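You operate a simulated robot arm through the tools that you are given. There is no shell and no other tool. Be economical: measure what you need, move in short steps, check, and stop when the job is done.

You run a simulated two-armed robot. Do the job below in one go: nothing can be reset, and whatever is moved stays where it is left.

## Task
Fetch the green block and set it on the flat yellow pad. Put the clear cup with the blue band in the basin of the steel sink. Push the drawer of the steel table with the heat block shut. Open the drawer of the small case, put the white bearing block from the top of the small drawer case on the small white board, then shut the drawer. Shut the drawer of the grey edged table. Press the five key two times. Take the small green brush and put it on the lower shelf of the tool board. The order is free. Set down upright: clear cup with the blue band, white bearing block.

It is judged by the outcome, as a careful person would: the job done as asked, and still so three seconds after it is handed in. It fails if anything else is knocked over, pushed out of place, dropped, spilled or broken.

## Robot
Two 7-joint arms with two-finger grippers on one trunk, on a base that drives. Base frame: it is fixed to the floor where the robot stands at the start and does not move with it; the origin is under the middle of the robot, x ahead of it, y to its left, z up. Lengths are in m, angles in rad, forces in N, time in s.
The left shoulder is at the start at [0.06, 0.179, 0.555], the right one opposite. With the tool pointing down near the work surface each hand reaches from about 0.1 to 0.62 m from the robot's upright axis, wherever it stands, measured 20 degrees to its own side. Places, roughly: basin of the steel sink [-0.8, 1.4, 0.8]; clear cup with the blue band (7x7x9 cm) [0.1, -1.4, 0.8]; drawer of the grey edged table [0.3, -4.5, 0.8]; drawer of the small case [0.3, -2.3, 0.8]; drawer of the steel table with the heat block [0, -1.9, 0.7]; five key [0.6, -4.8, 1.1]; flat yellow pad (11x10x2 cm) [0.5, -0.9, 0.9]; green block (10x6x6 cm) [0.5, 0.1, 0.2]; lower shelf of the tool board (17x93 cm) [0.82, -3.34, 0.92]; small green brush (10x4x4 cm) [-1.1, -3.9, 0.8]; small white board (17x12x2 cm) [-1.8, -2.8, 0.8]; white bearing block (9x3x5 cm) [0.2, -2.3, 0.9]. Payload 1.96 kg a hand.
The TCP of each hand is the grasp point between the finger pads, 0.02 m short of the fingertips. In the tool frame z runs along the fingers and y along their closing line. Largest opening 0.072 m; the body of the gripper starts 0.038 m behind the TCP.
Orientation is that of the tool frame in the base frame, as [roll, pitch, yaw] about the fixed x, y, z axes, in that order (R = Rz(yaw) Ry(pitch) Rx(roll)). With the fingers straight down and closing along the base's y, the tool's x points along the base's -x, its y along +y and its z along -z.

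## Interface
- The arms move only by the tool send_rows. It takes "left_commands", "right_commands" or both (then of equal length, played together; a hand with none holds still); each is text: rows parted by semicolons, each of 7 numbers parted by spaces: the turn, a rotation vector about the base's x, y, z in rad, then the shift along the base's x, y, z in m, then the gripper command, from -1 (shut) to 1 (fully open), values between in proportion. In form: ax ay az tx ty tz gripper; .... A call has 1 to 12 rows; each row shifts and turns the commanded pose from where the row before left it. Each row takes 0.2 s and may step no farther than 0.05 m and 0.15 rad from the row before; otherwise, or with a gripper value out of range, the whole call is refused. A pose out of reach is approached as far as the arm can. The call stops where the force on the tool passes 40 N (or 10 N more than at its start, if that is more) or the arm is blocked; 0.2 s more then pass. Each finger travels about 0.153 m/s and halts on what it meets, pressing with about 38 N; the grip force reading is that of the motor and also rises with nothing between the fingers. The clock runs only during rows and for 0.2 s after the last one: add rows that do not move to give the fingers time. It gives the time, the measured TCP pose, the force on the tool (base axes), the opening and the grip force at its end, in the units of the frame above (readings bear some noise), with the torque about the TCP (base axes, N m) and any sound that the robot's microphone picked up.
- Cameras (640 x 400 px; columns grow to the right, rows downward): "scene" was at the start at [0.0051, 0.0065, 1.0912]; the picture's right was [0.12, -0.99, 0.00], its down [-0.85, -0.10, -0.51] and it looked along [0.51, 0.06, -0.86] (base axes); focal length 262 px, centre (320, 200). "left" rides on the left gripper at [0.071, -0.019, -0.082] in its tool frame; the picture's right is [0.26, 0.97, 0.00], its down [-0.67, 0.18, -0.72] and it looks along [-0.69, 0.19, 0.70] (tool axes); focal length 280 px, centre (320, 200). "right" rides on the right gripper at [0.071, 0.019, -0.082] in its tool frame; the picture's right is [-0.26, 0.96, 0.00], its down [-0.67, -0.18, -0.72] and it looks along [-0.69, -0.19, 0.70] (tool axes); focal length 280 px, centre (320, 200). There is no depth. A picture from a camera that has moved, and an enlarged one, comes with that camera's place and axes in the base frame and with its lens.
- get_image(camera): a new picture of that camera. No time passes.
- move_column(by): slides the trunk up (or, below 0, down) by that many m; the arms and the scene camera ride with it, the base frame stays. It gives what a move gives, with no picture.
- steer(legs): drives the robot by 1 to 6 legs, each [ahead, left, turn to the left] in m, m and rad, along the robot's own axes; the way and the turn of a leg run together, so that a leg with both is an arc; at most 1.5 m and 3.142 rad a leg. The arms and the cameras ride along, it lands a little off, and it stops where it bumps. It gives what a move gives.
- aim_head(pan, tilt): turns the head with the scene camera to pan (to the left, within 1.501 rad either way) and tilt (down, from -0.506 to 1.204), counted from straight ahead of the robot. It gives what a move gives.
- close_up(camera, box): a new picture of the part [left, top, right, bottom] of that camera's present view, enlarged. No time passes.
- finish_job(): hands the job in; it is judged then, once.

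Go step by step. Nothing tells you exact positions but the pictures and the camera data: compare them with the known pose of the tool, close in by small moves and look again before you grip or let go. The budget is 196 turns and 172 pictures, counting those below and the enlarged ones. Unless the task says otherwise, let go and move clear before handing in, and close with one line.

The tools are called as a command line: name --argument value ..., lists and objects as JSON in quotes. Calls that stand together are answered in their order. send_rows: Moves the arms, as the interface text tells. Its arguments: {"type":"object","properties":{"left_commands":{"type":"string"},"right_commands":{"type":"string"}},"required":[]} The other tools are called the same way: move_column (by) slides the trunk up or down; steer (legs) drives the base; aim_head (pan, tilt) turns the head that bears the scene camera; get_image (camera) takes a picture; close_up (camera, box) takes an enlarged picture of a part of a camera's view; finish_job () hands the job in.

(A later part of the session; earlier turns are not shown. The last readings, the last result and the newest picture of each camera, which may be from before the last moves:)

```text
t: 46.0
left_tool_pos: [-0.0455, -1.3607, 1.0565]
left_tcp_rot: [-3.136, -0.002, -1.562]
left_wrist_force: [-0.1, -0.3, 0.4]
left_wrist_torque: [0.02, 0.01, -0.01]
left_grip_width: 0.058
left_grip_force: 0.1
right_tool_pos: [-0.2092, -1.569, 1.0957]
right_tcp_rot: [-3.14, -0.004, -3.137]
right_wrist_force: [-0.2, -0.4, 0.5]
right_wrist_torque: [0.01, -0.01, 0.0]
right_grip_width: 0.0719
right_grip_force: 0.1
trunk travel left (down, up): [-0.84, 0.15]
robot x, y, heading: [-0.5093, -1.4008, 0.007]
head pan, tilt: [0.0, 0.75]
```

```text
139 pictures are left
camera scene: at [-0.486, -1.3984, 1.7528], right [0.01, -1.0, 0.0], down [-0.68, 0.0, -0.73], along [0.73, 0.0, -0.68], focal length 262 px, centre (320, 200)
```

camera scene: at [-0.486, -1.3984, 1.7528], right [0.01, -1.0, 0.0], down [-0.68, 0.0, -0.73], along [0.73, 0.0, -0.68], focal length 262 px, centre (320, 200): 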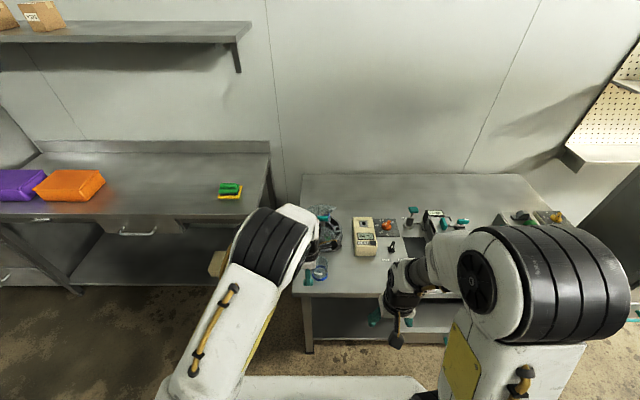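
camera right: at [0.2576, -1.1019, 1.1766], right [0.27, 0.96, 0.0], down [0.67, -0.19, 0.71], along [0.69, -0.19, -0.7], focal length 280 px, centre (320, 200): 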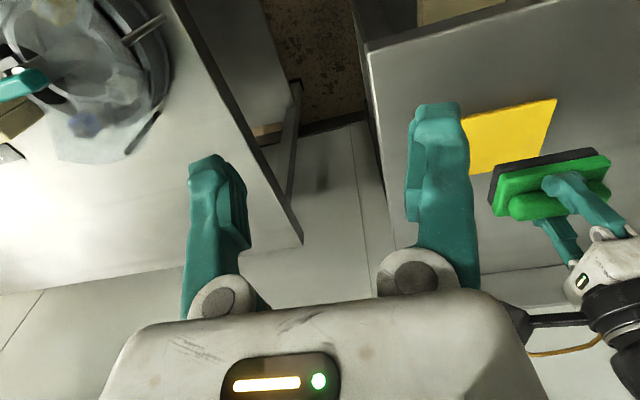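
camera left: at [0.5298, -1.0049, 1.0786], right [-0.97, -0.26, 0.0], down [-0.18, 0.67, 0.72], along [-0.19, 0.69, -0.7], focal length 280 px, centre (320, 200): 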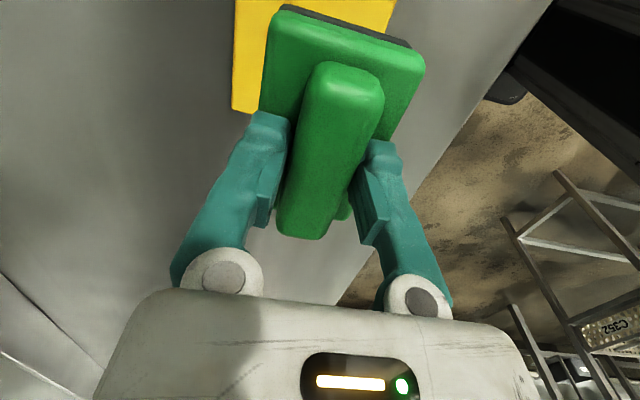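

The banded cup seems to be at about (0.1, -1.4). Let me zoom in on it and its neighbours.

close_up --camera "scene" --box '[280, 180, 440, 300]'

get_image --camera "right"

```text
3.33 times, centred on (360, 240) of scene
camera zoom: at [-0.486, -1.3984, 1.7528], right [0.01, -1.0, 0.0], down [-0.68, 0.0, -0.73], along [0.73, 0.0, -0.68], focal length 874 px, centre (187, 67)
```

zoom: 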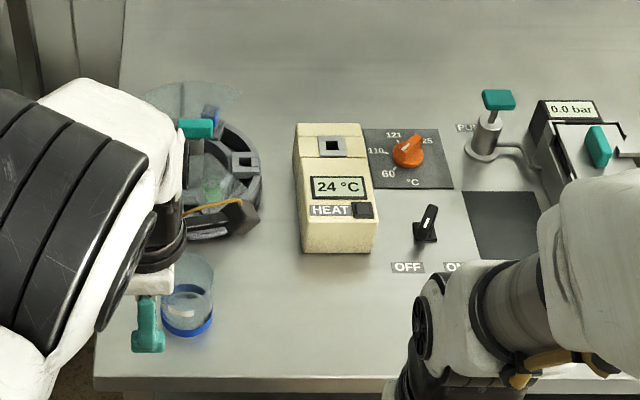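

```text
137 pictures are left
camera right: at [-0.2809, -1.5501, 1.1767], right [0.26, 0.97, 0.0], down [0.68, -0.18, 0.71], along [0.69, -0.18, -0.7], focal length 280 px, centre (320, 200)
```

right: 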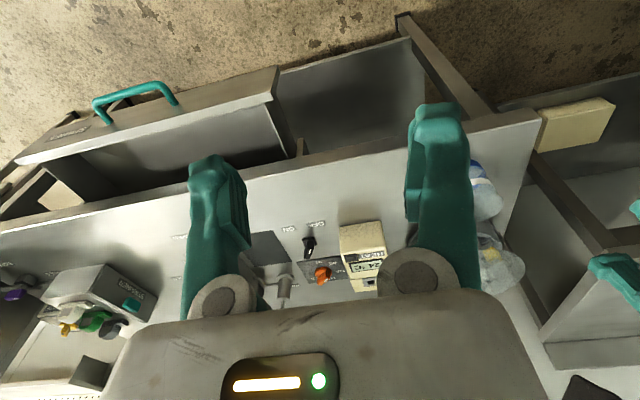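

The cup stands upright near the table's front-left corner. I'll drive a bit closer and use the left hand camera to measure it.

steer --legs '[[0.11, -0.08, 0]]'

send_rows --left_commands "0 0 0 -0.02 0 0.03 1; 0 0 0 -0.02 -0.03 0.02 1; 0 0 0 -0.01 -0.02 0 1; 0 0 0 0 0 0 1"

get_image --camera "left"

get_image --camera "scene"

```text
t: 47.3
left_tool_pos: [0.0647, -1.4389, 1.0565]
left_tcp_rot: [-3.135, -0.003, -1.563]
left_wrist_force: [-1.1, -0.5, -0.1]
left_wrist_torque: [0.0, -0.02, 0.01]
left_grip_width: 0.0578
left_grip_force: 0.1
right_tool_pos: [-0.0996, -1.6507, 1.0972]
right_tcp_rot: [-3.141, 0.001, -3.135]
right_wrist_force: [-0.5, -0.1, -0.5]
right_wrist_torque: [0.01, -0.03, -0.01]
right_grip_width: 0.0721
right_grip_force: 0.1
trunk travel left (down, up): [-0.84, 0.15]
robot x, y, heading: [-0.3944, -1.4774, 0.007]
head pan, tilt: [0.0, 0.75]
```

```text
t: 48.3
left_tool_pos: [0.0147, -1.4896, 1.1082]
left_tcp_rot: [-3.135, -0.003, -1.562]
left_wrist_force: [-0.9, 0.0, -0.1]
left_wrist_torque: [-0.01, 0.0, 0.0]
left_grip_width: 0.0723
left_grip_force: 0.1
right_tool_pos: [-0.0991, -1.6494, 1.0965]
right_tcp_rot: [-3.141, 0.0, -3.133]
right_wrist_force: [0.1, -0.9, 0.0]
right_wrist_torque: [0.0, -0.04, 0.01]
right_grip_width: 0.0722
right_grip_force: 0.1
trunk travel left (down, up): [-0.84, 0.15]
robot x, y, heading: [-0.3962, -1.4803, 0.003]
head pan, tilt: [0.0, 0.75]
```

```text
136 pictures are left
camera left: at [0.035, -1.5614, 1.19], right [-0.96, -0.27, -0.01], down [-0.19, 0.67, 0.71], along [-0.19, 0.69, -0.7], focal length 280 px, centre (320, 200)
```

left: 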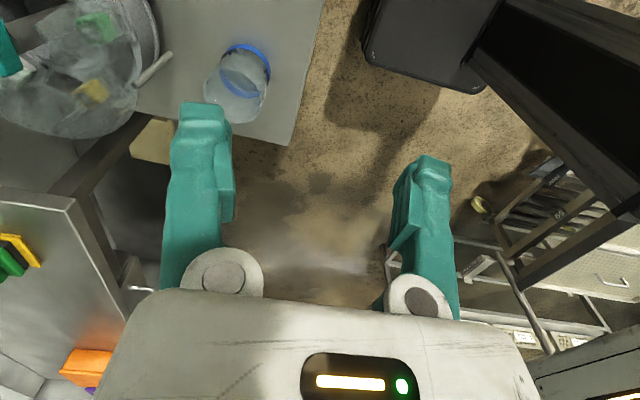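

```text
135 pictures are left
camera scene: at [-0.3756, -1.4774, 1.7528], right [0.01, -1.0, 0.0], down [-0.68, 0.0, -0.73], along [0.73, 0.0, -0.68], focal length 262 px, centre (320, 200)
```

scene: 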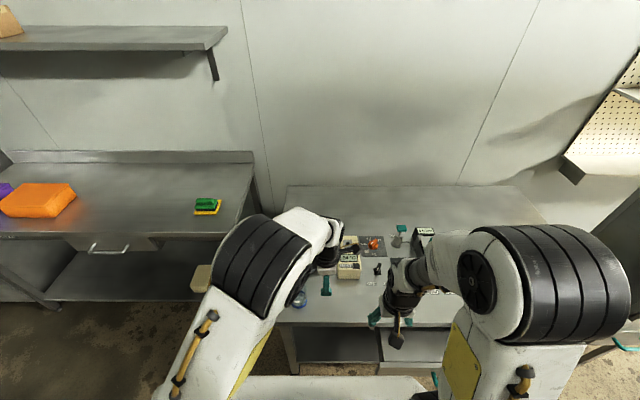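

The cup is centred near (0.092, -1.396). I'll zoom in to judge the rim and table heights.

close_up --camera "left" --box '[180, 20, 300, 140]'

```text
3.33 times, centred on (240, 80) of left
camera zoom: at [0.035, -1.5614, 1.19], right [-0.96, -0.27, -0.01], down [-0.19, 0.67, 0.71], along [-0.19, 0.69, -0.7], focal length 935 px, centre (587, 600)
```

zoom: 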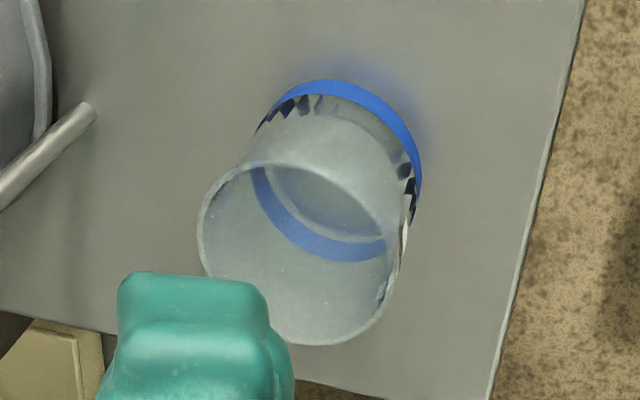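

The rim is about 6.8 cm wide, centred near (0.088, -1.400), z≈0.895. I'll pinch the near wall, with one finger inside and one outside, at x≈0.054.

send_rows --left_commands "0 0 0 0.02 0.03 0 0.6; 0 0 0 0.019 0.03 0 0.6; 0 0 0 0 0.03 0 0.6; 0 0 0 0 0 -0.05 0.6; 0 0 0 0 0 -0.05 0.6; 0 0 0 0 0 -0.05 0.6; 0 0 0 0 0 0 0.6"

get_image --camera "left"

close_up --camera "scene" --box '[260, 220, 380, 340]'

```text
t: 49.9
left_tool_pos: [0.0553, -1.3991, 0.9576]
left_tcp_rot: [-3.135, -0.002, -1.562]
left_wrist_force: [0.1, -0.2, 0.2]
left_wrist_torque: [0.02, -0.01, 0.03]
left_grip_width: 0.0574
left_grip_force: 0.1
right_tool_pos: [-0.0982, -1.6505, 1.0948]
right_tcp_rot: [-3.142, -0.001, -3.136]
right_wrist_force: [-1.1, -0.6, -0.4]
right_wrist_torque: [-0.03, -0.01, 0.02]
right_grip_width: 0.072
right_grip_force: 0.1
trunk travel left (down, up): [-0.84, 0.15]
robot x, y, heading: [-0.3927, -1.4798, 0.008]
head pan, tilt: [0.0, 0.75]
```

```text
133 pictures are left
camera left: at [0.0762, -1.4703, 1.0382], right [-0.96, -0.27, -0.01], down [-0.19, 0.67, 0.71], along [-0.19, 0.69, -0.7], focal length 280 px, centre (320, 200)
```

left: 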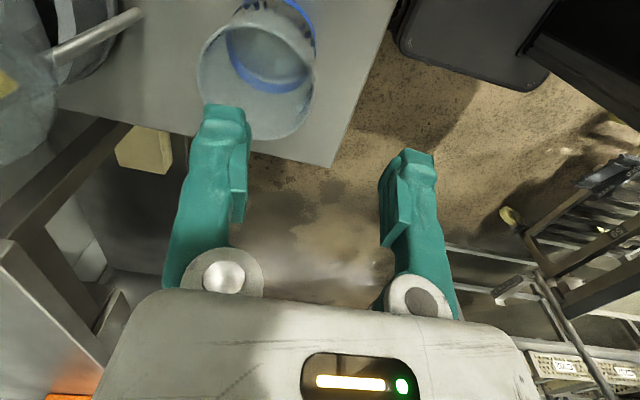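

```text
3.33 times, centred on (320, 280) of scene
camera zoom: at [-0.375, -1.4789, 1.7528], right [0.01, -1.0, 0.0], down [-0.68, 0.0, -0.73], along [0.73, 0.0, -0.68], focal length 874 px, centre (320, -67)
```

zoom: 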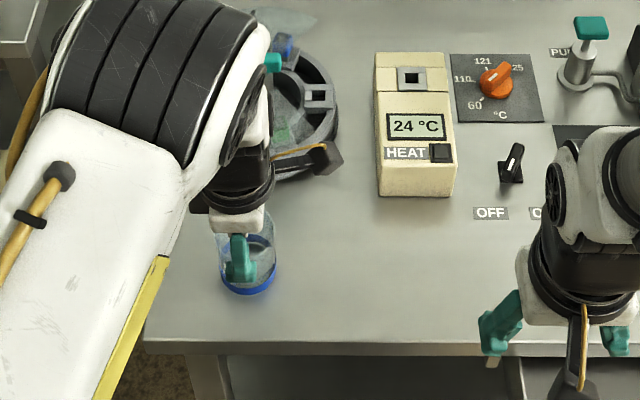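

The finger lines up inside the rim. I'll shift 4 mm and go down so the tips are about 3 cm below the rim.

send_rows --left_commands "0 0 0 0.004 0 -0.02 0.6; 0 0 0 0 0 -0.03 0.6; 0 0 0 0 0 -0.02 0.6; 0 0 0 0 0 -0.012 0.6; 0 0 0 0 0 0 0.6"

get_image --camera "left"

close_up --camera "scene" --box '[260, 220, 380, 340]'

```text
t: 51.1
left_tool_pos: [0.0584, -1.3998, 0.8738]
left_tcp_rot: [-3.134, -0.002, -1.562]
left_wrist_force: [0.3, 0.4, -0.5]
left_wrist_torque: [-0.03, -0.01, 0.03]
left_grip_width: 0.0576
left_grip_force: 0.0
right_tool_pos: [-0.097, -1.651, 1.0965]
right_tcp_rot: [3.142, -0.001, -3.135]
right_wrist_force: [0.3, 0.4, 0.1]
right_wrist_torque: [0.02, 0.0, 0.01]
right_grip_width: 0.072
right_grip_force: 0.1
trunk travel left (down, up): [-0.84, 0.15]
robot x, y, heading: [-0.3952, -1.4754, 0.01]
head pan, tilt: [0.0, 0.75]
```

```text
131 pictures are left
camera left: at [0.0786, -1.4709, 0.9559], right [-0.96, -0.27, -0.01], down [-0.19, 0.67, 0.71], along [-0.19, 0.69, -0.7], focal length 280 px, centre (320, 200)
```

left: 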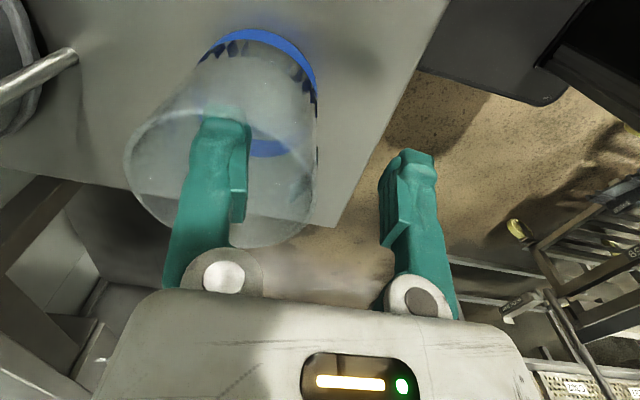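

```text
3.33 times, centred on (320, 280) of scene
camera zoom: at [-0.3749, -1.4787, 1.7528], right [0.01, -1.0, 0.0], down [-0.68, 0.0, -0.73], along [0.73, 0.0, -0.68], focal length 874 px, centre (320, -67)
```

zoom: 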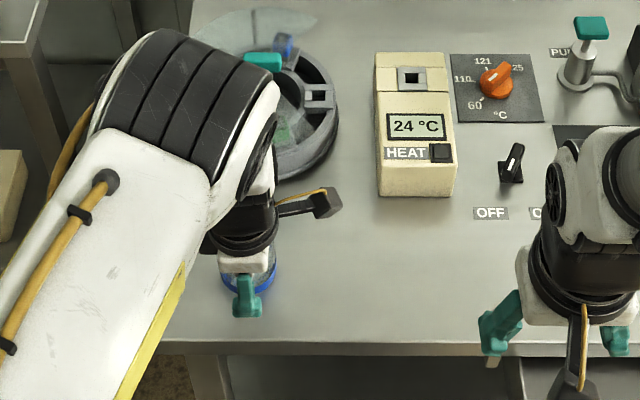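

One finger is inside, the other outside the near wall. Closing and lifting slightly.

send_rows --left_commands "0 0 0 0 0 0 0; 0 0 0 0 0 0 -0.5; 0 0 0 0 0 0 -1; 0 0 0 0 0 0 -1; 0 0 0 0 0 0.01 -1; 0 0 0 0 0 0.03 -1; 0 0 0 0 0 0 -1"

get_image --camera "left"

close_up --camera "scene" --box '[260, 220, 380, 340]'

```text
t: 52.7
left_tool_pos: [0.058, -1.401, 0.9148]
left_tcp_rot: [-3.137, -0.003, -1.561]
left_wrist_force: [-0.4, -0.1, -0.4]
left_wrist_torque: [0.01, -0.01, -0.02]
left_grip_width: 0.0059
left_grip_force: 30.9
right_tool_pos: [-0.0967, -1.6501, 1.0969]
right_tcp_rot: [-3.141, -0.002, -3.136]
right_wrist_force: [-0.5, 0.7, 0.3]
right_wrist_torque: [-0.02, -0.03, 0.0]
right_grip_width: 0.0719
right_grip_force: 0.0
trunk travel left (down, up): [-0.84, 0.15]
robot x, y, heading: [-0.3958, -1.4728, 0.011]
head pan, tilt: [0.0, 0.75]
```

```text
129 pictures are left
camera left: at [0.0786, -1.4716, 0.9965], right [-0.96, -0.27, -0.01], down [-0.19, 0.67, 0.71], along [-0.19, 0.69, -0.7], focal length 280 px, centre (320, 200)
```

left: 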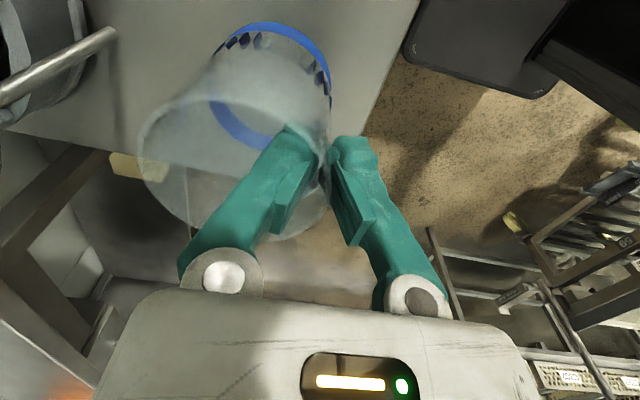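

```text
3.33 times, centred on (320, 280) of scene
camera zoom: at [-0.3741, -1.4785, 1.7528], right [0.01, -1.0, 0.0], down [-0.68, 0.0, -0.73], along [0.73, 0.0, -0.68], focal length 874 px, centre (320, -67)
```

zoom: 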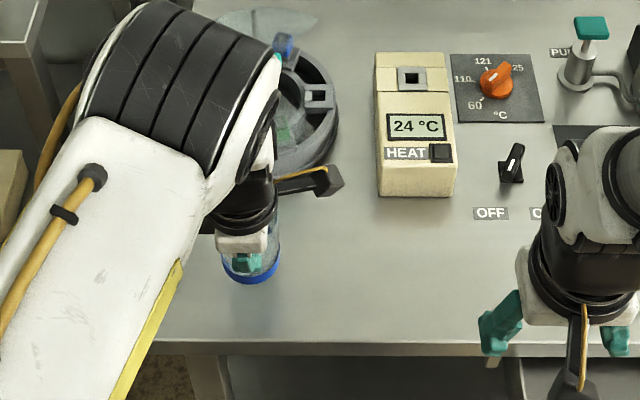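

The cup is held by its wall. I'll lift it, pull in, back off, and turn the head left to find the sink.

send_rows --left_commands "0 0 0 0 0 0.05 -1; 0 0 0 0 0 0.05 -1; 0 0 0 0 0 0.05 -1; 0 0 0 -0.04 0.02 0 -1; 0 0 0 -0.04 0.02 0 -1; 0 0 0 -0.04 0.02 0 -1; 0 0 0 0 0 0 -1"

steer --legs '[[-0.3, 0, 0]]'

aim_head --pan 1.45 --tilt 0.5

get_image --camera "scene"

get_image --camera "left"

```text
t: 54.3
left_tool_pos: [-0.0584, -1.3391, 1.0644]
left_tcp_rot: [-3.135, -0.002, -1.564]
left_wrist_force: [0.1, -0.5, -1.1]
left_wrist_torque: [0.03, 0.02, 0.01]
left_grip_width: 0.006
left_grip_force: 30.6
right_tool_pos: [-0.097, -1.65, 1.0961]
right_tcp_rot: [3.141, -0.002, -3.136]
right_wrist_force: [-0.2, -0.5, 0.4]
right_wrist_torque: [0.01, 0.02, 0.0]
right_grip_width: 0.0722
right_grip_force: 0.1
trunk travel left (down, up): [-0.84, 0.15]
robot x, y, heading: [-0.3934, -1.4773, 0.008]
head pan, tilt: [0.0, 0.75]
```

```text
t: 56.4
left_tool_pos: [-0.3591, -1.3401, 1.0637]
left_tcp_rot: [-3.136, -0.002, -1.559]
left_wrist_force: [1.3, 0.5, 0.1]
left_wrist_torque: [0.04, 0.05, -0.03]
left_grip_width: 0.0058
left_grip_force: 30.7
right_tool_pos: [-0.3981, -1.6508, 1.096]
right_tcp_rot: [3.141, -0.002, -3.131]
right_wrist_force: [0.3, 0.3, -1.0]
right_wrist_torque: [0.0, 0.01, -0.01]
right_grip_width: 0.0719
right_grip_force: 0.1
trunk travel left (down, up): [-0.84, 0.15]
robot x, y, heading: [-0.6962, -1.4855, 0.009]
head pan, tilt: [0.0, 0.75]
```

```text
t: 57.9
left_tool_pos: [-0.3605, -1.339, 1.0637]
left_tcp_rot: [-3.135, -0.001, -1.559]
left_wrist_force: [1.1, 0.0, -0.1]
left_wrist_torque: [0.03, 0.05, -0.01]
left_grip_width: 0.0061
left_grip_force: 31.1
right_tool_pos: [-0.3975, -1.6521, 1.0953]
right_tcp_rot: [-3.141, -0.002, -3.132]
right_wrist_force: [0.0, 0.3, 0.5]
right_wrist_torque: [0.02, -0.01, 0.01]
right_grip_width: 0.0722
right_grip_force: 0.1
trunk travel left (down, up): [-0.84, 0.15]
robot x, y, heading: [-0.6953, -1.4797, 0.008]
head pan, tilt: [1.45, 0.499]
```

```text
127 pictures are left
camera scene: at [-0.748, -1.3916, 1.7748], right [0.99, -0.11, 0.0], down [-0.05, -0.48, -0.88], along [0.1, 0.87, -0.48], focal length 262 px, centre (320, 200)
```

scene: 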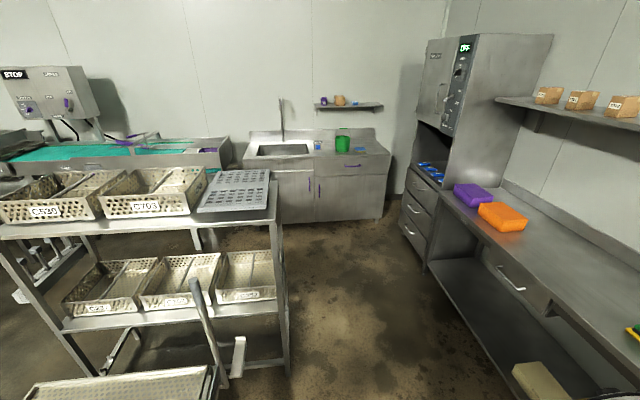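

```text
126 pictures are left
camera left: at [-0.3395, -1.4107, 1.1454], right [-0.96, -0.27, -0.01], down [-0.2, 0.67, 0.71], along [-0.19, 0.69, -0.7], focal length 280 px, centre (320, 200)
```

left: 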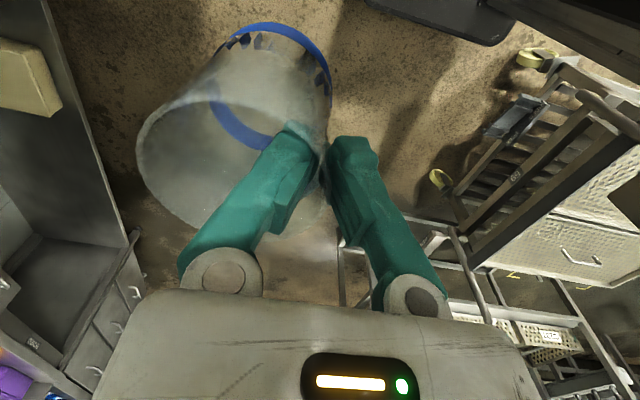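

The sink stands against the far +y wall, with a trolley to its near left (x < -0.83). I'll turn to face it and drive along the clear aisle at x≈-0.4.

steer --legs '[[0, 0, 1.56], [0.4, 0, 0], [0, -0.3, 0], [1.5, 0, 0]]'

aim_head --pan 0.3 --tilt 0.65

get_image --camera "scene"

get_image --camera "left"

```text
t: 72.9
left_tool_pos: [-0.4759, 0.7562, 1.064]
left_tcp_rot: [-3.134, 0.0, -0.043]
left_wrist_force: [-0.3, -0.1, -1.4]
left_wrist_torque: [-0.02, 0.0, -0.03]
left_grip_width: 0.0063
left_grip_force: 30.5
right_tool_pos: [-0.1676, 0.7006, 1.0973]
right_tcp_rot: [-3.141, -0.001, -1.616]
right_wrist_force: [0.4, 0.4, -0.1]
right_wrist_torque: [0.0, -0.03, -0.02]
right_grip_width: 0.0721
right_grip_force: 0.0
trunk travel left (down, up): [-0.84, 0.15]
robot x, y, heading: [-0.3512, 0.414, 1.521]
head pan, tilt: [1.45, 0.499]
```

```text
t: 74.3
left_tool_pos: [-0.476, 0.7571, 1.0649]
left_tcp_rot: [-3.135, -0.002, -0.044]
left_wrist_force: [-0.8, 0.5, -0.2]
left_wrist_torque: [-0.02, 0.05, 0.01]
left_grip_width: 0.0058
left_grip_force: 30.8
right_tool_pos: [-0.1683, 0.7014, 1.0967]
right_tcp_rot: [-3.141, -0.002, -1.614]
right_wrist_force: [-0.1, 1.2, -0.3]
right_wrist_torque: [0.01, 0.02, -0.03]
right_grip_width: 0.072
right_grip_force: 0.1
trunk travel left (down, up): [-0.84, 0.15]
robot x, y, heading: [-0.3565, 0.412, 1.525]
head pan, tilt: [0.3, 0.649]
```

```text
125 pictures are left
camera scene: at [-0.3819, 0.4363, 1.7614], right [0.97, 0.25, 0.0], down [0.15, -0.58, -0.8], along [-0.2, 0.77, -0.6], focal length 262 px, centre (320, 200)
```

scene: 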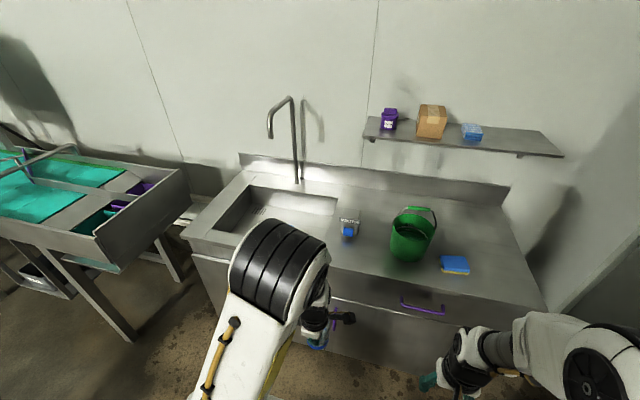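

```text
124 pictures are left
camera left: at [-0.4032, 0.7718, 1.1455], right [0.22, -0.98, -0.01], down [-0.68, -0.16, 0.71], along [-0.7, -0.15, -0.7], focal length 280 px, centre (320, 200)
```

left: 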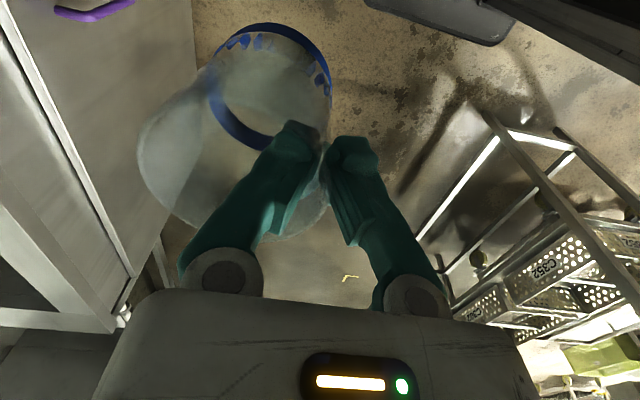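

The basin spans about x -1.14…-0.59, y 1.23…1.65. I'll set the cup at its right front part, clear of the faucet, and move in.

steer --legs '[[0, 0.235, 0.046], [0.37, 0, 0]]'

get_image --camera "scene"

```text
t: 78.0
left_tool_pos: [-0.7305, 1.1209, 1.0644]
left_tcp_rot: [-3.135, -0.003, 0.007]
left_wrist_force: [0.0, 0.3, -1.2]
left_wrist_torque: [-0.01, -0.02, 0.01]
left_grip_width: 0.0058
left_grip_force: 30.8
right_tool_pos: [-0.4199, 1.0815, 1.0954]
right_tcp_rot: [-3.141, 0.001, -1.567]
right_wrist_force: [-0.4, -0.7, -0.2]
right_wrist_torque: [0.01, -0.03, -0.01]
right_grip_width: 0.0721
right_grip_force: 0.0
trunk travel left (down, up): [-0.84, 0.15]
robot x, y, heading: [-0.5904, 0.7863, 1.574]
head pan, tilt: [0.3, 0.649]
```

```text
123 pictures are left
camera scene: at [-0.6203, 0.8053, 1.7614], right [0.95, 0.3, 0.0], down [0.18, -0.58, -0.8], along [-0.24, 0.76, -0.6], focal length 262 px, centre (320, 200)
```

scene: 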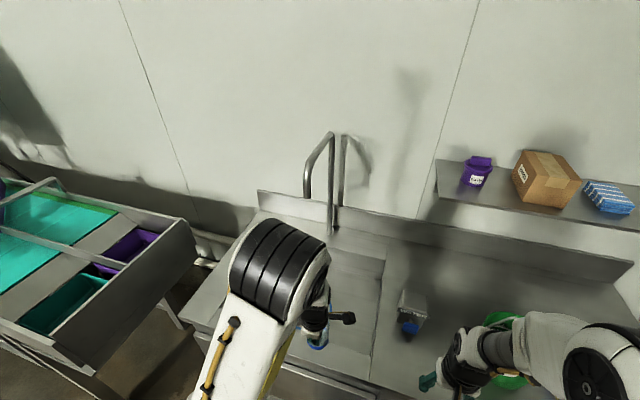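

I'll bring the cup over the basin and look at the basin floor with the wrist camera.

send_rows --left_commands "0 0 0 0 0.04 0 -1; 0 0 0 0 0.04 0 -1; 0 0 0 0 0.04 0 -1; 0 0 0 0 0.04 0 -1; 0 0 0 0 0.04 0 -1; 0 0 0 0 0 -0.05 -1; 0 0 0 0 0 0 -1"

get_image --camera "left"

get_image --camera "scene"

get_image --camera "right"

```text
t: 79.6
left_tool_pos: [-0.7311, 1.3212, 1.0144]
left_tcp_rot: [-3.134, 0.0, 0.006]
left_wrist_force: [-0.2, 0.3, -0.8]
left_wrist_torque: [-0.02, -0.01, 0.0]
left_grip_width: 0.0058
left_grip_force: 30.7
right_tool_pos: [-0.418, 1.0817, 1.0959]
right_tcp_rot: [-3.141, -0.002, -1.567]
right_wrist_force: [-0.6, -0.5, -0.3]
right_wrist_torque: [-0.01, 0.0, -0.03]
right_grip_width: 0.072
right_grip_force: 0.2
trunk travel left (down, up): [-0.84, 0.15]
robot x, y, heading: [-0.5928, 0.7895, 1.579]
head pan, tilt: [0.3, 0.649]
```

```text
122 pictures are left
camera left: at [-0.66, 1.3396, 1.0959], right [0.27, -0.96, -0.01], down [-0.67, -0.19, 0.71], along [-0.69, -0.19, -0.7], focal length 280 px, centre (320, 200)
```

left: 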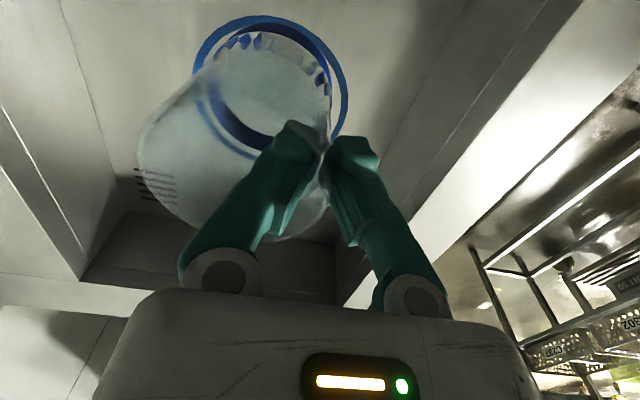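

```text
121 pictures are left
camera scene: at [-0.62, 0.8055, 1.7614], right [0.95, 0.3, 0.0], down [0.18, -0.58, -0.8], along [-0.24, 0.76, -0.6], focal length 262 px, centre (320, 200)
```

scene: 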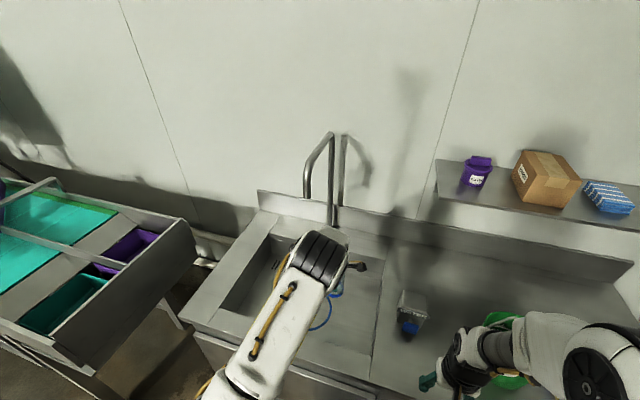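

```text
120 pictures are left
camera right: at [-0.4386, 1.0119, 1.1767], right [-0.97, 0.26, 0.0], down [0.18, 0.68, 0.71], along [0.18, 0.69, -0.7], focal length 280 px, centre (320, 200)
```

right: 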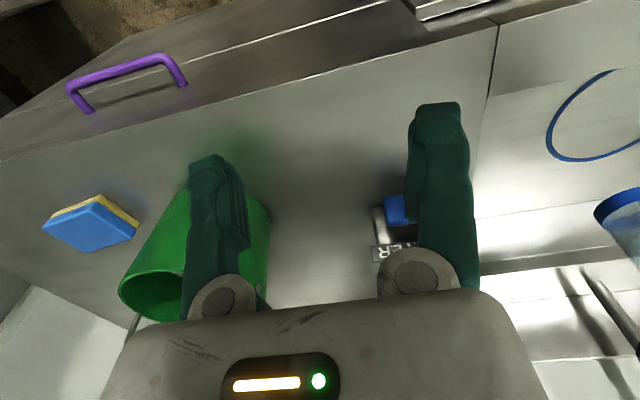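

There's a blue ring on the basin floor around (-0.85, 1.37). Let me look closer at it before lowering.

close_up --camera "right" --box '[480, 40, 640, 260]'

close_up --camera "left" --box '[120, 0, 420, 200]'

close_up --camera "scene" --box '[240, 220, 400, 380]'

```text
1.82 times, centred on (560, 150) of right
camera zoom: at [-0.4386, 1.0119, 1.1767], right [-0.97, 0.26, 0.0], down [0.18, 0.68, 0.71], along [0.18, 0.69, -0.7], focal length 510 px, centre (-116, 291)
```

zoom: 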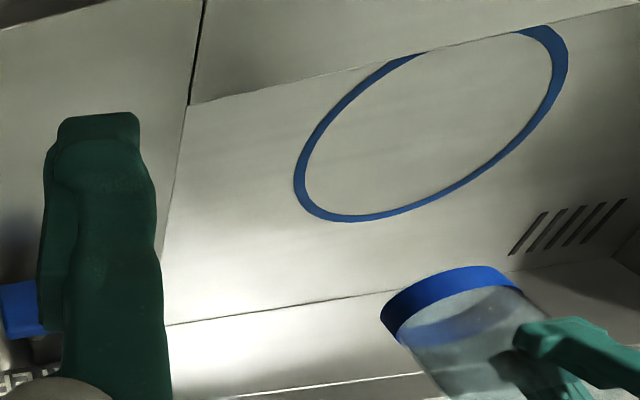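

```text
2.00 times, centred on (270, 100) of left
camera zoom: at [-0.66, 1.3396, 1.0959], right [0.27, -0.96, -0.01], down [-0.67, -0.19, 0.71], along [-0.69, -0.19, -0.7], focal length 561 px, centre (420, 400)
```

zoom: 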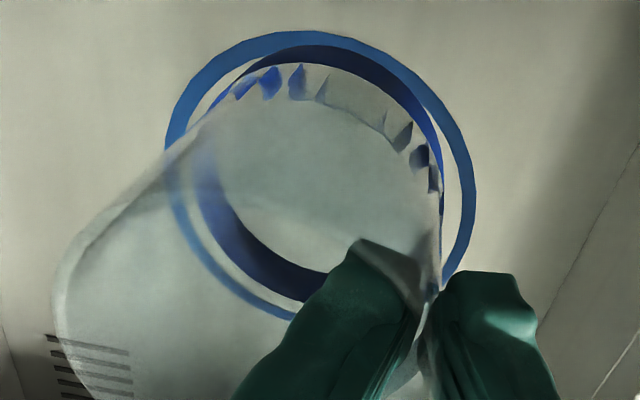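

```text
2.50 times, centred on (320, 300) of scene
camera zoom: at [-0.62, 0.8055, 1.7614], right [0.95, 0.3, 0.0], down [0.18, -0.58, -0.8], along [-0.24, 0.76, -0.6], focal length 656 px, centre (320, -50)
```

zoom: 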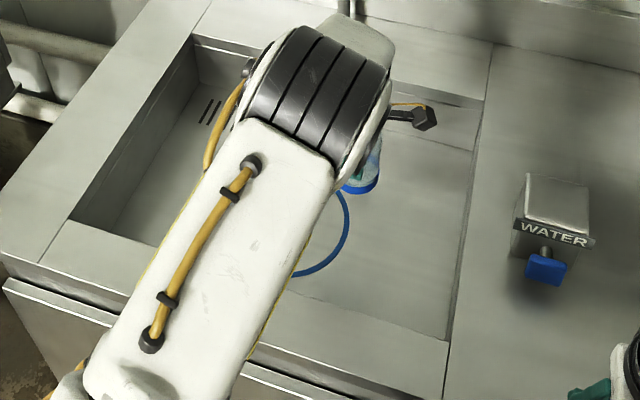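

The blue ring looks like the cup's spot: centre about (-0.866, 1.363), floor z≈0.70. I'll lower the trunk to keep the elbow under the faucet spout, then shift over.

move_column --by -0.15

get_image --camera "scene"

get_image --camera "left"

```text
t: 81.3
left_tool_pos: [-0.7327, 1.3215, 0.8638]
left_tcp_rot: [-3.134, -0.002, 0.007]
left_wrist_force: [0.5, -0.3, -0.3]
left_wrist_torque: [-0.02, 0.0, 0.0]
left_grip_width: 0.0061
left_grip_force: 30.9
right_tool_pos: [-0.4189, 1.0813, 0.9462]
right_tcp_rot: [-3.141, -0.001, -1.567]
right_wrist_force: [-0.5, 0.4, 0.3]
right_wrist_torque: [-0.01, 0.01, 0.01]
right_grip_width: 0.0719
right_grip_force: 0.2
trunk travel left (down, up): [-0.69, 0.3]
robot x, y, heading: [-0.5912, 0.7886, 1.574]
head pan, tilt: [0.3, 0.649]
```

```text
116 pictures are left
camera scene: at [-0.6202, 0.8062, 1.6115], right [0.95, 0.3, 0.0], down [0.18, -0.58, -0.8], along [-0.24, 0.76, -0.6], focal length 262 px, centre (320, 200)
```

scene: 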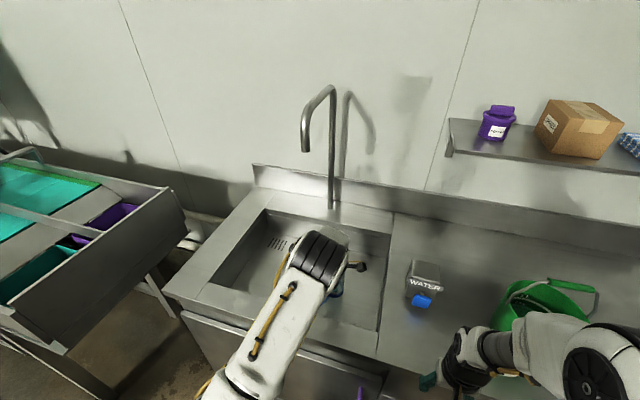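

```text
115 pictures are left
camera left: at [-0.6601, 1.3398, 0.946], right [0.27, -0.96, -0.01], down [-0.67, -0.19, 0.71], along [-0.69, -0.19, -0.7], focal length 280 px, centre (320, 200)
```

left: 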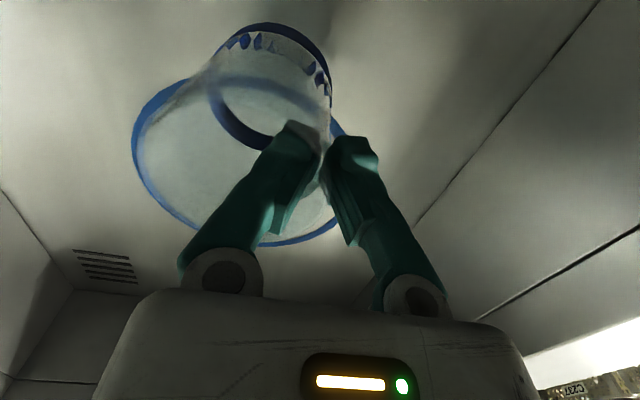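

The spout is well above the arm now. I'll shift the cup over the ring and lower partway.

send_rows --left_commands "0 0 0 -0.04 0.007 0 -1; 0 0 0 -0.05 0 0 -1; 0 0 0 -0.043 0 0 -1; 0 0 0 0 0 -0.04 -1; 0 0 0 0 0 0 -1"

get_image --camera "left"

close_up --camera "scene" --box '[200, 180, 420, 360]'

get_image --camera "right"

```text
t: 82.5
left_tool_pos: [-0.8674, 1.3261, 0.8293]
left_tcp_rot: [-3.128, 0.0, 0.007]
left_wrist_force: [-4.1, -2.1, 34.9]
left_wrist_torque: [0.02, 0.18, -0.02]
left_grip_width: 0.0061
left_grip_force: 31.2
right_tool_pos: [-0.4196, 1.0784, 0.9487]
right_tcp_rot: [3.141, 0.002, -1.565]
right_wrist_force: [-0.1, 0.0, 0.5]
right_wrist_torque: [0.02, -0.01, -0.03]
right_grip_width: 0.072
right_grip_force: 0.2
trunk travel left (down, up): [-0.69, 0.3]
robot x, y, heading: [-0.5927, 0.7867, 1.574]
head pan, tilt: [0.3, 0.649]
```

```text
114 pictures are left
camera left: at [-0.7946, 1.3441, 0.9115], right [0.27, -0.96, -0.01], down [-0.67, -0.2, 0.71], along [-0.69, -0.18, -0.7], focal length 280 px, centre (320, 200)
```

left: 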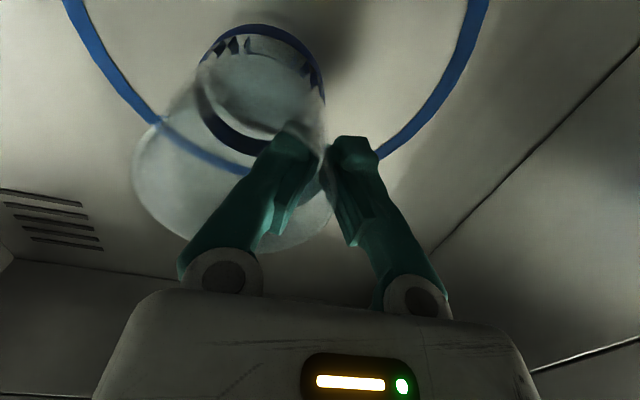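

```text
2.22 times, centred on (310, 270) of scene
camera zoom: at [-0.6191, 0.8009, 1.6121], right [0.95, 0.3, 0.0], down [0.18, -0.57, -0.8], along [-0.24, 0.76, -0.6], focal length 583 px, centre (342, 44)
```

zoom: 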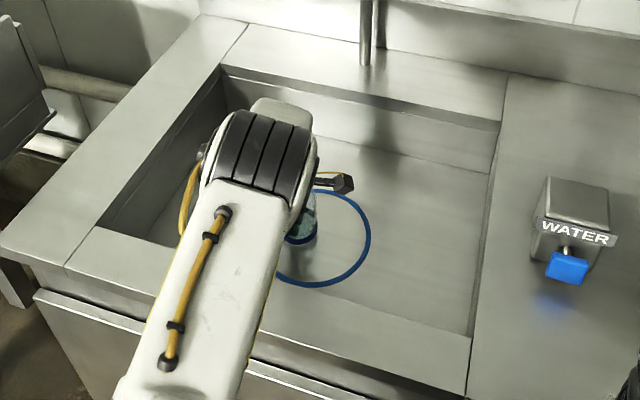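

```text
112 pictures are left
camera right: at [-0.4382, 1.0091, 1.0279], right [-0.97, 0.26, 0.0], down [0.18, 0.67, 0.72], along [0.18, 0.69, -0.7], focal length 280 px, centre (320, 200)
```

right: 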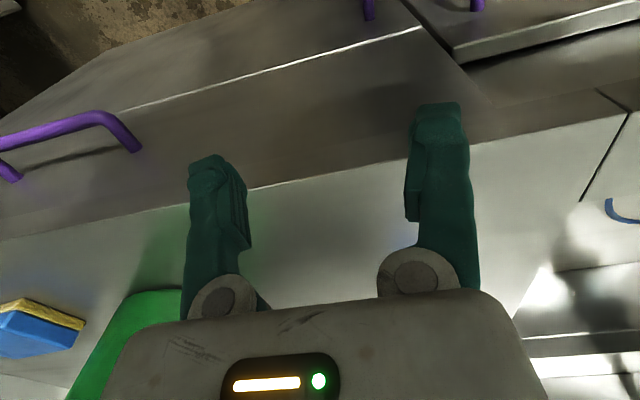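

The cup touched down at TCP z 0.829, so the floor is about z 0.765. The ring's centre is then nearer x≈-0.832, so I'll lift, shift 3.4 cm and set it down again.

send_rows --left_commands "0 0 0 0 0 0.015 -1; 0 0 0 0.034 0 0.01 -1; 0 0 0 0 0 0 -1"

get_image --camera "left"

close_up --camera "scene" --box '[200, 180, 420, 360]'

```text
t: 83.3
left_tool_pos: [-0.8315, 1.3273, 0.8488]
left_tcp_rot: [-3.136, -0.002, 0.006]
left_wrist_force: [-0.6, 0.0, -1.1]
left_wrist_torque: [-0.05, -0.02, -0.01]
left_grip_width: 0.0059
left_grip_force: 30.7
right_tool_pos: [-0.4201, 1.0824, 0.9457]
right_tcp_rot: [-3.141, -0.002, -1.566]
right_wrist_force: [0.1, -0.2, 0.2]
right_wrist_torque: [0.0, -0.03, -0.03]
right_grip_width: 0.0721
right_grip_force: 0.0
trunk travel left (down, up): [-0.69, 0.3]
robot x, y, heading: [-0.5932, 0.7851, 1.574]
head pan, tilt: [0.3, 0.649]
```

```text
111 pictures are left
camera left: at [-0.7596, 1.3465, 0.9303], right [0.27, -0.96, 0.0], down [-0.68, -0.19, 0.71], along [-0.69, -0.19, -0.7], focal length 280 px, centre (320, 200)
```

left: 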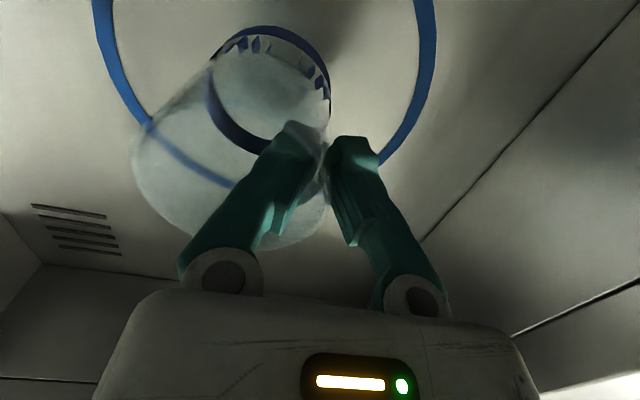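

```text
2.22 times, centred on (310, 270) of scene
camera zoom: at [-0.6217, 0.8075, 1.6113], right [0.95, 0.3, 0.0], down [0.18, -0.58, -0.8], along [-0.24, 0.76, -0.61], focal length 583 px, centre (342, 44)
```

zoom: 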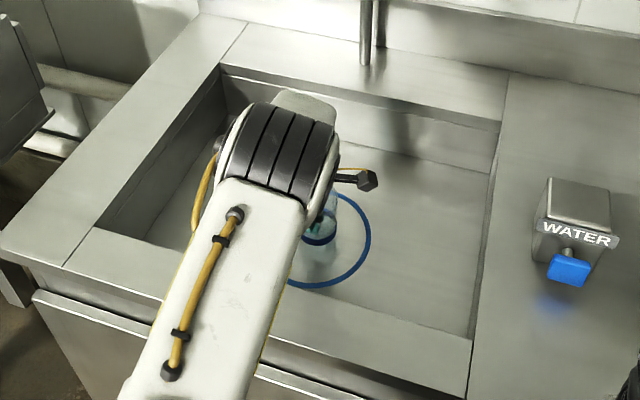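

The cup is centred in the ring now. Lowering to contact.

send_rows --left_commands "0 0 0 -0.002 0 -0.008 -1; 0 0 0 0 0 -0.006 -1; 0 0 0 0 0 -0.004 -1; 0 0 0 0 0 0 -1"

```text
t: 84.3
left_tool_pos: [-0.8337, 1.3271, 0.8311]
left_tcp_rot: [-3.134, -0.001, 0.006]
left_wrist_force: [-0.1, -0.2, -0.1]
left_wrist_torque: [-0.02, 0.01, 0.02]
left_grip_width: 0.0061
left_grip_force: 30.8
right_tool_pos: [-0.4197, 1.082, 0.9471]
right_tcp_rot: [3.141, 0.0, -1.567]
right_wrist_force: [-0.2, 0.2, -0.7]
right_wrist_torque: [-0.02, 0.03, -0.01]
right_grip_width: 0.0721
right_grip_force: 0.1
trunk travel left (down, up): [-0.69, 0.3]
robot x, y, heading: [-0.5994, 0.7837, 1.576]
head pan, tilt: [0.3, 0.649]
```

send_rows --left_commands "0 0 0 0 0 -0.003 -1; 0 0 0 0 0 -0.002 -1; 0 0 0 0 0 -0.002 -1; 0 0 0 0 0 0 -1"

```text
t: 85.3
left_tool_pos: [-0.8332, 1.326, 0.8271]
left_tcp_rot: [-3.129, 0.001, 0.006]
left_wrist_force: [-2.6, -1.3, 36.1]
left_wrist_torque: [0.03, 0.09, -0.02]
left_grip_width: 0.0059
left_grip_force: 30.8
right_tool_pos: [-0.4185, 1.0793, 0.948]
right_tcp_rot: [3.141, 0.001, -1.566]
right_wrist_force: [-0.5, -0.6, 0.2]
right_wrist_torque: [0.02, -0.04, 0.02]
right_grip_width: 0.0722
right_grip_force: 0.2
trunk travel left (down, up): [-0.69, 0.3]
robot x, y, heading: [-0.5908, 0.783, 1.578]
head pan, tilt: [0.3, 0.649]
```

It's down. I'll relax the push, open moderately and rise straight up.

send_rows --left_commands "0 0 0 0 0 0.003 -1; 0 0 0 0 0 0 -0.6; 0 0 0 0 0 0 -0.2; 0 0 0 0 0 0 0.1; 0 0 0 0 0 0 0.1; 0 0 0 0 0 0.03 0.1; 0 0 0 0 0 0.04 0.1; 0 0 0 0 0 0.04 0.1; 0 0 0 0 -0.03 0.03 0.1; 0 0 0 0 0 0 0.1"

get_image --camera "left"

```text
t: 87.5
left_tool_pos: [-0.8309, 1.2991, 0.9651]
left_tcp_rot: [-3.135, -0.001, 0.006]
left_wrist_force: [-0.8, -0.2, 0.6]
left_wrist_torque: [0.02, 0.0, -0.01]
left_grip_width: 0.0394
left_grip_force: 0.1
right_tool_pos: [-0.4194, 1.0821, 0.9455]
right_tcp_rot: [-3.141, -0.001, -1.568]
right_wrist_force: [0.0, -0.2, 0.5]
right_wrist_torque: [-0.01, -0.02, 0.05]
right_grip_width: 0.0721
right_grip_force: 0.0
trunk travel left (down, up): [-0.69, 0.3]
robot x, y, heading: [-0.5916, 0.7857, 1.58]
head pan, tilt: [0.3, 0.649]
```

```text
109 pictures are left
camera left: at [-0.7595, 1.3182, 1.0471], right [0.27, -0.96, 0.0], down [-0.67, -0.19, 0.71], along [-0.69, -0.19, -0.7], focal length 280 px, centre (320, 200)
```

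left: 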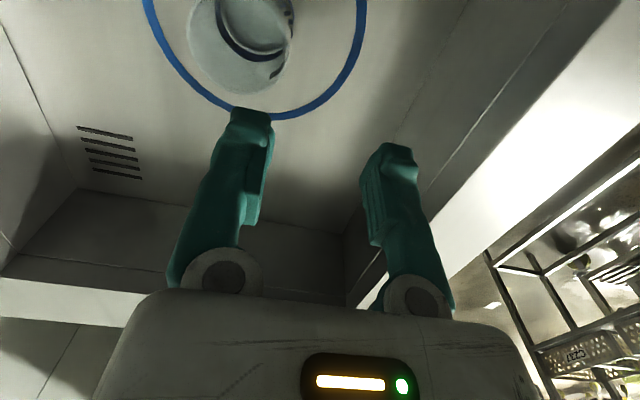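

The cup stands upright inside the ring. Next I'll retract, drive back down the aisle and face the steel table with its open drawer.

send_rows --left_commands "0 0 0 0 -0.04 0.02 0.1; 0 0 0 0 -0.04 0.02 0.1; 0 0 0 0.02 -0.04 0.02 0; 0 0 0 0.04 -0.02 0 -0.5; 0 0 0 0.03 -0.02 0 -1; 0 0 0 0 0 0 -1"

steer --legs '[[-0.1, 0, 0], [0, -0.22, 0], [-1.5, 0, 0], [-0.5, 0, 0], [0, 0.35, 0], [0, 0, -1.575]]'

aim_head --pan -0.5 --tilt 0.6

get_image --camera "scene"

```text
t: 88.9
left_tool_pos: [-0.7421, 1.1387, 1.0292]
left_tcp_rot: [-3.133, -0.002, 0.008]
left_wrist_force: [-0.5, 0.1, 0.4]
left_wrist_torque: [-0.01, -0.02, 0.0]
left_grip_width: 0.0001
left_grip_force: 30.4
right_tool_pos: [-0.4196, 1.0821, 0.9461]
right_tcp_rot: [-3.141, -0.002, -1.566]
right_wrist_force: [0.3, -0.1, -0.1]
right_wrist_torque: [-0.03, 0.02, -0.01]
right_grip_width: 0.0721
right_grip_force: 0.1
trunk travel left (down, up): [-0.69, 0.3]
robot x, y, heading: [-0.5921, 0.7828, 1.581]
head pan, tilt: [0.3, 0.649]
```

```text
t: 106.6
left_tool_pos: [-0.3716, -1.1681, 1.0289]
left_tcp_rot: [-3.136, 0.0, -1.566]
left_wrist_force: [-0.7, -0.3, -0.6]
left_wrist_torque: [-0.03, -0.01, -0.03]
left_grip_width: 0.0
left_grip_force: 29.4
right_tool_pos: [-0.4298, -1.491, 0.9469]
right_tcp_rot: [-3.141, -0.002, -3.138]
right_wrist_force: [0.1, 0.8, -0.6]
right_wrist_torque: [0.02, -0.03, -0.01]
right_grip_width: 0.0721
right_grip_force: 0.0
trunk travel left (down, up): [-0.69, 0.3]
robot x, y, heading: [-0.7221, -1.3153, 0.001]
head pan, tilt: [0.3, 0.649]
```

```text
t: 107.8
left_tool_pos: [-0.3708, -1.1684, 1.0282]
left_tcp_rot: [-3.134, -0.003, -1.566]
left_wrist_force: [-0.4, -0.7, 0.5]
left_wrist_torque: [-0.02, 0.03, 0.0]
left_grip_width: 0.0
left_grip_force: 30.2
right_tool_pos: [-0.4291, -1.4909, 0.9459]
right_tcp_rot: [3.141, -0.002, -3.138]
right_wrist_force: [0.3, 0.3, 0.2]
right_wrist_torque: [0.0, -0.03, -0.02]
right_grip_width: 0.0721
right_grip_force: 0.1
trunk travel left (down, up): [-0.69, 0.3]
robot x, y, heading: [-0.7243, -1.3145, 0.003]
head pan, tilt: [-0.499, 0.6]
```

```text
108 pictures are left
camera scene: at [-0.71, -1.3611, 1.6157], right [-0.47, -0.88, 0.0], down [-0.5, 0.27, -0.82], along [0.73, -0.39, -0.57], focal length 262 px, centre (320, 200)
```

scene: 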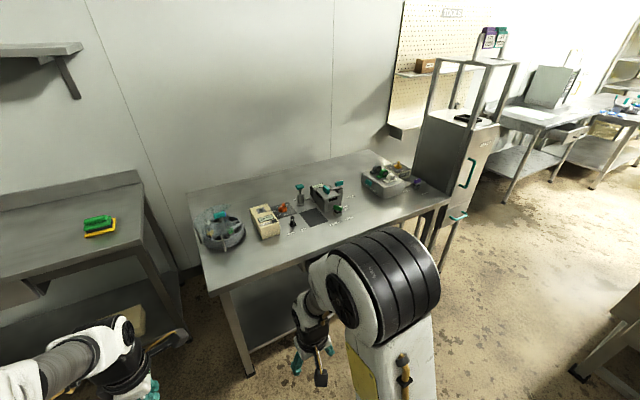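

I'll move to the right to face the drawer area.

steer --legs '[[0, -0.6, 0]]'

aim_head --pan 0.0 --tilt 0.7

get_image --camera "scene"

get_image --camera "right"

```text
t: 111.2
left_tool_pos: [-0.3697, -1.7724, 1.0277]
left_tcp_rot: [-3.135, -0.002, -1.565]
left_wrist_force: [-0.5, -0.5, 0.0]
left_wrist_torque: [-0.01, -0.01, 0.01]
left_grip_width: 0.0001
left_grip_force: 29.1
right_tool_pos: [-0.4277, -2.0942, 0.9456]
right_tcp_rot: [-3.141, -0.001, -3.138]
right_wrist_force: [0.9, 0.1, 0.3]
right_wrist_torque: [0.01, 0.01, 0.0]
right_grip_width: 0.0722
right_grip_force: 0.0
trunk travel left (down, up): [-0.69, 0.3]
robot x, y, heading: [-0.7243, -1.9176, 0.008]
head pan, tilt: [-0.499, 0.6]
```

```text
t: 112.1
left_tool_pos: [-0.3694, -1.7711, 1.0286]
left_tcp_rot: [-3.134, -0.002, -1.568]
left_wrist_force: [1.2, 0.1, -0.8]
left_wrist_torque: [-0.03, -0.01, 0.04]
left_grip_width: 0.0001
left_grip_force: 29.3
right_tool_pos: [-0.428, -2.0932, 0.9454]
right_tcp_rot: [-3.141, -0.003, -3.138]
right_wrist_force: [0.2, 0.6, -0.3]
right_wrist_torque: [0.01, 0.02, 0.01]
right_grip_width: 0.072
right_grip_force: 0.0
trunk travel left (down, up): [-0.69, 0.3]
robot x, y, heading: [-0.7264, -1.9194, -0.002]
head pan, tilt: [0.0, 0.7]
```

```text
107 pictures are left
camera scene: at [-0.7014, -1.9211, 1.6071], right [0.0, -1.0, 0.0], down [-0.64, 0.0, -0.77], along [0.77, 0.0, -0.64], focal length 262 px, centre (320, 200)
```

scene: 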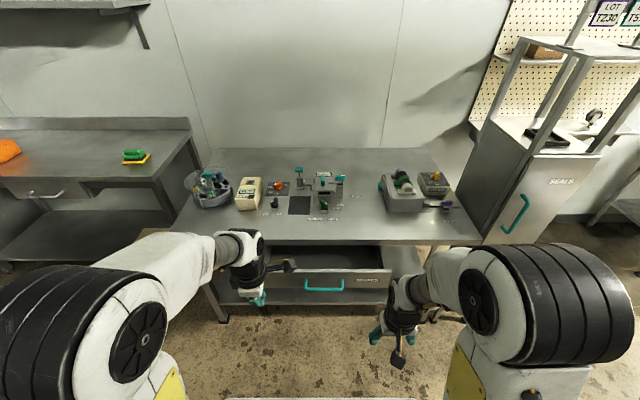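

```text
106 pictures are left
camera right: at [-0.4991, -2.0733, 1.0266], right [0.26, 0.97, 0.0], down [0.68, -0.18, 0.71], along [0.69, -0.19, -0.7], focal length 280 px, centre (320, 200)
```

right: 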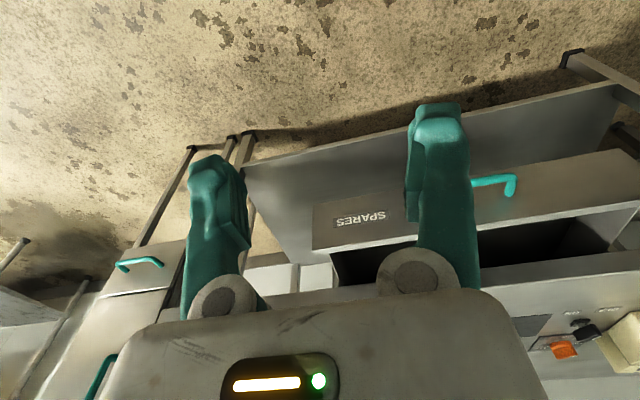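

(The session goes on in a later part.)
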